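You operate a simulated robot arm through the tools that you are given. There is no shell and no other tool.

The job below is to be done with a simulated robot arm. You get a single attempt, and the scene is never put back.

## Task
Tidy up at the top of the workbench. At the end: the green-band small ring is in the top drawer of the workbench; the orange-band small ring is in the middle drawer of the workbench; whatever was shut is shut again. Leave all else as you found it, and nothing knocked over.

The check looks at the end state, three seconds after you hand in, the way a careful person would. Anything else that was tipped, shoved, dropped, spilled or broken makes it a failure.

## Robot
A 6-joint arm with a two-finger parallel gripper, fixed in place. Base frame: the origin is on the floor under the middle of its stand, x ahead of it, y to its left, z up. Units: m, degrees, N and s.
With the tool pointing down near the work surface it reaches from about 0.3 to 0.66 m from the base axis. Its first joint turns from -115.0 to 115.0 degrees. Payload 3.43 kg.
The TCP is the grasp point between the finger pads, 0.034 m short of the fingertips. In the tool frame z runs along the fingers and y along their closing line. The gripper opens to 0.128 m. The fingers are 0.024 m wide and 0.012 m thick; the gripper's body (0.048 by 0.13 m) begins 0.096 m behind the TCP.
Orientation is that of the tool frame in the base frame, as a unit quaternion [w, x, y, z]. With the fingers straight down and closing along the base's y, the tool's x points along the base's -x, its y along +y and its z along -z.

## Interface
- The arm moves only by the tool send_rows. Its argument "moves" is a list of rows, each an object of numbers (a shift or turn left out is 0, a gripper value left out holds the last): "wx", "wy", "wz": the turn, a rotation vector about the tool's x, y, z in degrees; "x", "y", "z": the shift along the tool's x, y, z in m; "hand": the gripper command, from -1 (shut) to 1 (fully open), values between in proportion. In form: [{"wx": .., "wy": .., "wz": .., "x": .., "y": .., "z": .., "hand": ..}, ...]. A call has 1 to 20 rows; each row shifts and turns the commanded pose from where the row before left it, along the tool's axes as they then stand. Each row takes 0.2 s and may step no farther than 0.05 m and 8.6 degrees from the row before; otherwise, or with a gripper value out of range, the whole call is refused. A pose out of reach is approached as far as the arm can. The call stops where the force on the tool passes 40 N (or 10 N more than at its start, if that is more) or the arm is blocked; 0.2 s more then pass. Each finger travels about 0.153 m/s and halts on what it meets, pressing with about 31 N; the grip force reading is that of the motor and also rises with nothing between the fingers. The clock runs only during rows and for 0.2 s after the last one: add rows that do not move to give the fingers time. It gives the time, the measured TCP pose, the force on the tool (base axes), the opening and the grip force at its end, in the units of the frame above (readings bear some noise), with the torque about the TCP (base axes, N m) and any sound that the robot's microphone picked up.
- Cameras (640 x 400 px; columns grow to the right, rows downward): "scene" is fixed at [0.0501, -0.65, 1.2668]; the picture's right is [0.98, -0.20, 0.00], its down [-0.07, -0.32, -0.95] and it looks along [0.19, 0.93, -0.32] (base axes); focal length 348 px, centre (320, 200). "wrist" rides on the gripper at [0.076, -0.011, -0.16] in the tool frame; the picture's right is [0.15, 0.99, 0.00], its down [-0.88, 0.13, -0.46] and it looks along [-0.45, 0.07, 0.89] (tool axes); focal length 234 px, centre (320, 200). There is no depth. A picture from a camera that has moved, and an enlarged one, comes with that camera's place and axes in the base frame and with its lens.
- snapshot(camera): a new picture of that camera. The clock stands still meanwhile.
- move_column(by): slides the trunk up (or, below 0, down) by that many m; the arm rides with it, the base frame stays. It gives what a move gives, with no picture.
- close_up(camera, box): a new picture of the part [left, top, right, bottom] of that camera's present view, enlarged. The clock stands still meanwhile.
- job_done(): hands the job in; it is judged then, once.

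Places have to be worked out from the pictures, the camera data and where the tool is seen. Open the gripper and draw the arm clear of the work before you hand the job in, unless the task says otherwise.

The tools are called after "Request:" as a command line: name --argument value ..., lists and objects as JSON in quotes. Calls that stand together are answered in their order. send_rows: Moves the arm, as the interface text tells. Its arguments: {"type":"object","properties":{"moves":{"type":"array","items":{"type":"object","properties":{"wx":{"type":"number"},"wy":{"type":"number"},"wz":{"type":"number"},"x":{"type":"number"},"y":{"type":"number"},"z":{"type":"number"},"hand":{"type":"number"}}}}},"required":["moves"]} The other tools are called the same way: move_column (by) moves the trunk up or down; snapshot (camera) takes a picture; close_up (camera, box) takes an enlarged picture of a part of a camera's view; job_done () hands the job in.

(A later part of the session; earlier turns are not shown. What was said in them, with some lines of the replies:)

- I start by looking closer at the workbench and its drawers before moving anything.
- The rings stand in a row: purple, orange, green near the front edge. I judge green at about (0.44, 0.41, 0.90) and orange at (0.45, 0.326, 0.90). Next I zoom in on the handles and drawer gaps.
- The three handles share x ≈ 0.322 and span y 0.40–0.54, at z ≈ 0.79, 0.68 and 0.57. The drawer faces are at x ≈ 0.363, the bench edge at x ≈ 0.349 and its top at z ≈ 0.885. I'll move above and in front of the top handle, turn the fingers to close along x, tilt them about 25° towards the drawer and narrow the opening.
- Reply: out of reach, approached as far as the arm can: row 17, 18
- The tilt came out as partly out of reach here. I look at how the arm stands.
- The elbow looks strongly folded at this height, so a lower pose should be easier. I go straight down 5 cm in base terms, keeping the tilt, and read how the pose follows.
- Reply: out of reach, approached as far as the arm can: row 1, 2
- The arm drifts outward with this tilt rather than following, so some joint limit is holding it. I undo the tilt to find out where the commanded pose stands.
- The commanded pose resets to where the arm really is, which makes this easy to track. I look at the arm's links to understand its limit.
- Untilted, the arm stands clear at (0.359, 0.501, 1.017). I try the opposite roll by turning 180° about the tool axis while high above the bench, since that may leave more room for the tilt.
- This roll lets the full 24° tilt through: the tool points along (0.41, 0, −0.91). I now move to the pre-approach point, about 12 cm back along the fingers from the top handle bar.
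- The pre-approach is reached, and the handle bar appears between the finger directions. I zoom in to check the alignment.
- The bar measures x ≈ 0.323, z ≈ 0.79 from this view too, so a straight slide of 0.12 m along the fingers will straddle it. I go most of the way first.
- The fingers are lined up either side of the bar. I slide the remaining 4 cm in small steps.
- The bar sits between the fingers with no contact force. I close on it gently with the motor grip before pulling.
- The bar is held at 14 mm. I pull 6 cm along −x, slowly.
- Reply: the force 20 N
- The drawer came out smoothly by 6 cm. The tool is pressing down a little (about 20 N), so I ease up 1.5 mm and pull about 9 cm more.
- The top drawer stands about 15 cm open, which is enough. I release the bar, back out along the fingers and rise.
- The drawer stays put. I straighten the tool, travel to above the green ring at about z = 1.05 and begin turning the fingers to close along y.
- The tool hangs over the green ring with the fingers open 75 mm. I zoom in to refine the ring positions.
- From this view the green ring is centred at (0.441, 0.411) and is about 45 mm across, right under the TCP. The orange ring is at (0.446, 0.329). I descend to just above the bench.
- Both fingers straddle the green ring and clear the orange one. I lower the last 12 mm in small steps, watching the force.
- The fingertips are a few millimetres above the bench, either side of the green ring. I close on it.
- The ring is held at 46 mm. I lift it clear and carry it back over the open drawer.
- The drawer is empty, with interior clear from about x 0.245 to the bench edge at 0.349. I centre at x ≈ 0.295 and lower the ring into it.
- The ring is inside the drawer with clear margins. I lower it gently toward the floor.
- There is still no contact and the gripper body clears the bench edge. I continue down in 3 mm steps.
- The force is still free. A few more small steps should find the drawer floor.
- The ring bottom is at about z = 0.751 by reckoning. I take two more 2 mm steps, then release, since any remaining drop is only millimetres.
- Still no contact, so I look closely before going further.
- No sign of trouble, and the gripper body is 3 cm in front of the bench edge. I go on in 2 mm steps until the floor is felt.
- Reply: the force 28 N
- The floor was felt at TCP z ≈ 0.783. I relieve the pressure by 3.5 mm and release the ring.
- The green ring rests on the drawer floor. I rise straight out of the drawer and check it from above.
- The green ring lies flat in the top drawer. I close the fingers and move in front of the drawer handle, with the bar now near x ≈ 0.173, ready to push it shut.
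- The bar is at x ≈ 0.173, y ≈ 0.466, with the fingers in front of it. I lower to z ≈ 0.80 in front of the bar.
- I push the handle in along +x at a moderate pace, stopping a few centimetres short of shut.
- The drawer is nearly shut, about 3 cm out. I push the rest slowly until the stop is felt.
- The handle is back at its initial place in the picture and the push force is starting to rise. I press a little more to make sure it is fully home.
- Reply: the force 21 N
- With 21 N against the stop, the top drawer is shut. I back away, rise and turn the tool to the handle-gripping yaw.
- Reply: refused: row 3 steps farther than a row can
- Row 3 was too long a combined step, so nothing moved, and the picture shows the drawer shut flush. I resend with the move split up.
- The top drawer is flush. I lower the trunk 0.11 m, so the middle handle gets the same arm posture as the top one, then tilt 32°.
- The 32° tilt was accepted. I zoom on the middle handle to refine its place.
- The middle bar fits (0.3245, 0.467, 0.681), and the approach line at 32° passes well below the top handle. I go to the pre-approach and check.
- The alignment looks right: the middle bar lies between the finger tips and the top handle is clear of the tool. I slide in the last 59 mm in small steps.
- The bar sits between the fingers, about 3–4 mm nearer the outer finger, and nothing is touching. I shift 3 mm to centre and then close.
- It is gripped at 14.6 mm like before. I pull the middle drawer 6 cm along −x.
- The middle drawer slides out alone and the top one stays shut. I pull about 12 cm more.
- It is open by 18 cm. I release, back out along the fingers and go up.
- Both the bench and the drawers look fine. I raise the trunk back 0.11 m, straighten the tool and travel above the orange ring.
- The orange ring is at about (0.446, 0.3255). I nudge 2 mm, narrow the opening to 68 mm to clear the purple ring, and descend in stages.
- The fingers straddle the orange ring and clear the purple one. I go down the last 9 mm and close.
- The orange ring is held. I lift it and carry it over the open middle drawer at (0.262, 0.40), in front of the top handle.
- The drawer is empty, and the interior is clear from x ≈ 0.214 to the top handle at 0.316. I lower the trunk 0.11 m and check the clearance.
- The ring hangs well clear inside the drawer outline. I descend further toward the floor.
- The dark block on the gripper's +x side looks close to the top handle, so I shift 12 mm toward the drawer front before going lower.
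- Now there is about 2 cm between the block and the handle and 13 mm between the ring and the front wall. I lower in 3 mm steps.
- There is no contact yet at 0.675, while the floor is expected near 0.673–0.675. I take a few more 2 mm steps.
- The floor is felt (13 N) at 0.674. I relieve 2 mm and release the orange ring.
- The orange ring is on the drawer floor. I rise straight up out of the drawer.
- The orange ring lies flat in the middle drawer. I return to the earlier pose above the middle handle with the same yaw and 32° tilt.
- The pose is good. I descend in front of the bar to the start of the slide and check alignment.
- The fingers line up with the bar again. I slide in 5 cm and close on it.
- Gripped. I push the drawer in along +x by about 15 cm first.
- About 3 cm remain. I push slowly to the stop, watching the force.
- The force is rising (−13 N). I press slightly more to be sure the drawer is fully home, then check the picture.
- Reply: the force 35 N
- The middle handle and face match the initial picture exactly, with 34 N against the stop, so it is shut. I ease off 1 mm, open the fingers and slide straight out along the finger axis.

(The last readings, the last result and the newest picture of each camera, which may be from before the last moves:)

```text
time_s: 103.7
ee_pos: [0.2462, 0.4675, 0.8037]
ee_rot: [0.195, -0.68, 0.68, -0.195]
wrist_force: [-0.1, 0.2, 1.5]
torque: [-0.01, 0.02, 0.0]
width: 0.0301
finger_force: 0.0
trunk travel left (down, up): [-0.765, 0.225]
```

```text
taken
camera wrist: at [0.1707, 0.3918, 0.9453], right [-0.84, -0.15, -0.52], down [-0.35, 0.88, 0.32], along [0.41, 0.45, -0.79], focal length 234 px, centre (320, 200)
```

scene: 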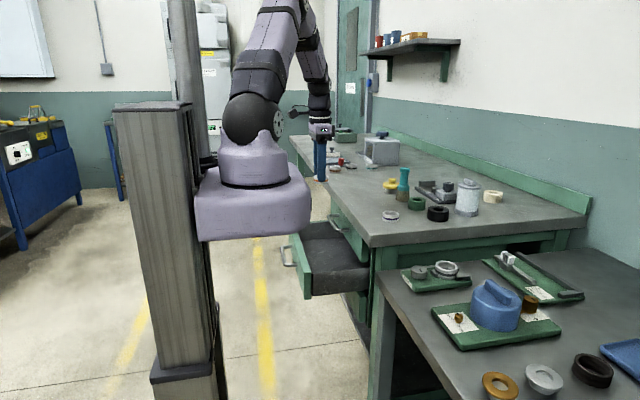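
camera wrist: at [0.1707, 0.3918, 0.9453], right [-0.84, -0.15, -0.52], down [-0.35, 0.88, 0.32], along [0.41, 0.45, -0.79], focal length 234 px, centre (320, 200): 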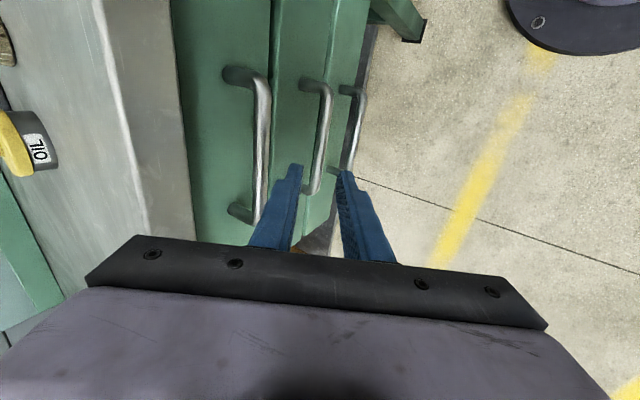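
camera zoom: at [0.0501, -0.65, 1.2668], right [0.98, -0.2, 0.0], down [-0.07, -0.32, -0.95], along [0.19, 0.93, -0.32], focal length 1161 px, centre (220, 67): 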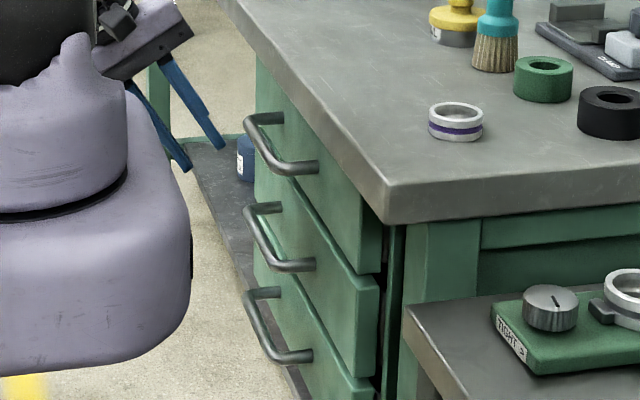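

All three drawers are flush. I raise the trunk to where it was, straighten the tool and go back near the starting pose with the gripper open.

Request:
move_column --by 0.11

Request:
send_rows --moves '[{"y": -0.0212, "z": -0.0339}, {"y": -0.0212, "z": -0.0339}, {"y": -0.0212, "z": -0.0339}, {"y": -0.0212, "z": -0.0339}, {"wx": -8}, {"wx": -8}, {"wx": -8}, {"wx": -8}, {}]'

Request:
send_rows --moves '[{"wz": 8.18, "hand": 1}, {"wz": 8.18}, {"wz": 8.18}, {"wz": 8.18}, {"wz": 8.18}, {"wz": 8.18}, {"wz": 8.18}, {"wz": 8.18}, {"wz": 8.18}, {"wz": 8.18}, {"wz": 8.2}, {"x": -0.012, "y": -0.035, "z": -0.01}, {"x": -0.012, "y": -0.035, "z": -0.01}, {"x": -0.012, "y": -0.035, "z": -0.01}, {"y": -0.032, "z": -0.01}, {}]'

Request:
snapshot --camera "scene"

Request:
snapshot --camera "wrist"

```text
time_s: 105.1
ee_pos: [0.2466, 0.4678, 0.9129]
ee_rot: [0.195, -0.68, 0.68, -0.195]
wrist_force: [0.3, 0.0, -0.5]
torque: [0.0, -0.03, 0.04]
width: 0.03
finger_force: 0.1
trunk travel left (down, up): [-0.875, 0.115]
```

```text
time_s: 107.1
ee_pos: [0.2463, 0.4677, 1.0735]
ee_rot: [0.001, 0.708, -0.707, -0.001]
wrist_force: [0.3, -0.1, 1.2]
torque: [-0.01, -0.03, 0.02]
width: 0.0302
finger_force: 0.1
trunk travel left (down, up): [-0.875, 0.115]
```

```text
time_s: 110.5
ee_pos: [0.2825, 0.329, 1.1123]
ee_rot: [0.0, 0.0, 1.0, -0.001]
wrist_force: [-0.1, 0.0, -0.2]
torque: [-0.01, 0.01, -0.01]
width: 0.1278
finger_force: 0.0
trunk travel left (down, up): [-0.875, 0.115]
```

```text
taken
```

scene: 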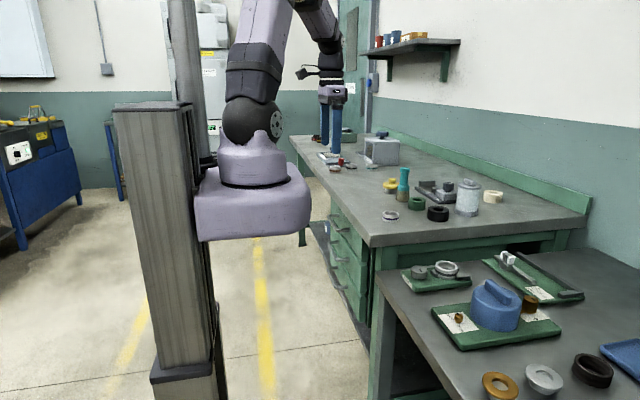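

```text
taken
camera wrist: at [0.2055, 0.3181, 1.2722], right [-0.15, 0.99, 0.0], down [0.88, 0.13, 0.46], along [0.45, 0.07, -0.89], focal length 234 px, centre (320, 200)
```

wrist: 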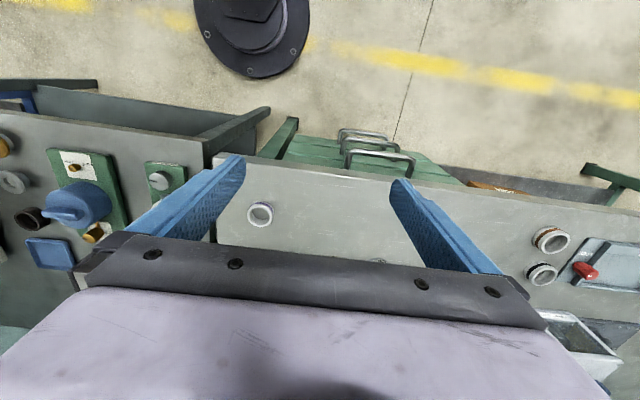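

The arm is back near its start with the gripper open. I do a last close check of the handles and bench against the first pictures.

Request:
close_up --camera "scene" --box '[320, 200, 380, 260]'

Request:
close_up --camera "wrist" --box '[300, 110, 430, 200]'

Request:
close_up --camera "scene" --box '[290, 120, 530, 270]'

```text
6.67 times, centred on (350, 230) of scene
camera zoom: at [0.0501, -0.65, 1.2668], right [0.98, -0.2, 0.0], down [-0.07, -0.32, -0.95], along [0.19, 0.93, -0.32], focal length 2322 px, centre (120, 0)
```

zoom: 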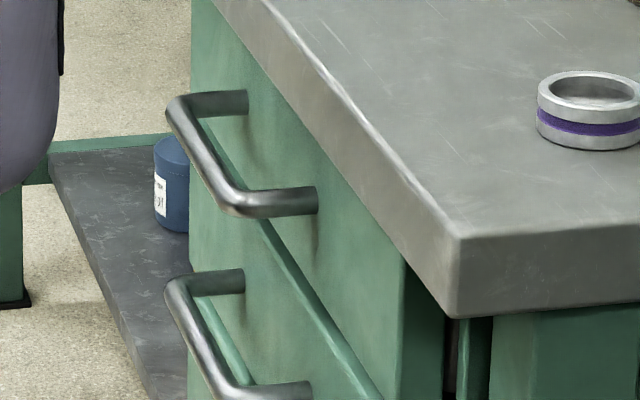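

```text
4.44 times, centred on (365, 155) of wrist
camera zoom: at [0.2055, 0.3181, 1.2722], right [-0.15, 0.99, 0.0], down [0.88, 0.13, 0.46], along [0.45, 0.07, -0.89], focal length 1041 px, centre (120, 400)
```

zoom: 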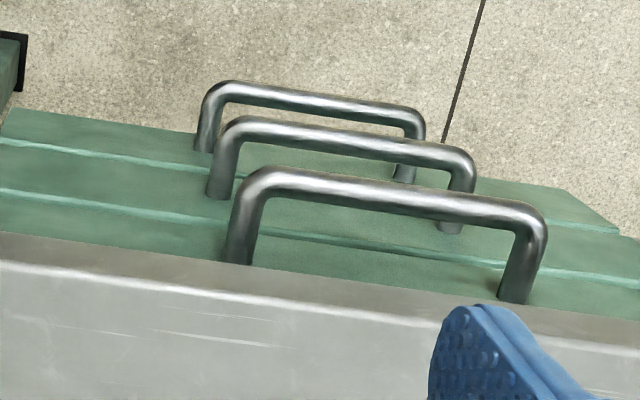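

```text
2.67 times, centred on (410, 195) of scene
camera zoom: at [0.0501, -0.65, 1.2668], right [0.98, -0.2, 0.0], down [-0.07, -0.32, -0.95], along [0.19, 0.93, -0.32], focal length 929 px, centre (80, 213)
```

zoom: 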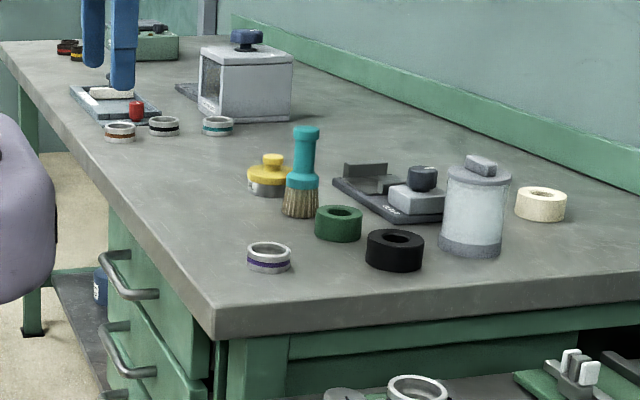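

Everything matches the first pictures except the two rings, which are now in their drawers. The drawers are shut flush, nothing else has moved, and the arm is clear with its gripper open, so I hand the job in.

Request:
job_done

```text
The job is handed in.
```

The green-band small ring is in the top drawer of the workbench, and the orange-band small ring is in the middle drawer. I saw each one lying flat on its drawer floor before closing.

Both drawers were pushed back until they met their stops, and the final pictures show them flush, matching the first ones. Nothing else on the bench appears to have moved or tipped. The arm is back near its starting pose with the gripper open, clear of the bench.

The job has been handed in, but no verdict came back.
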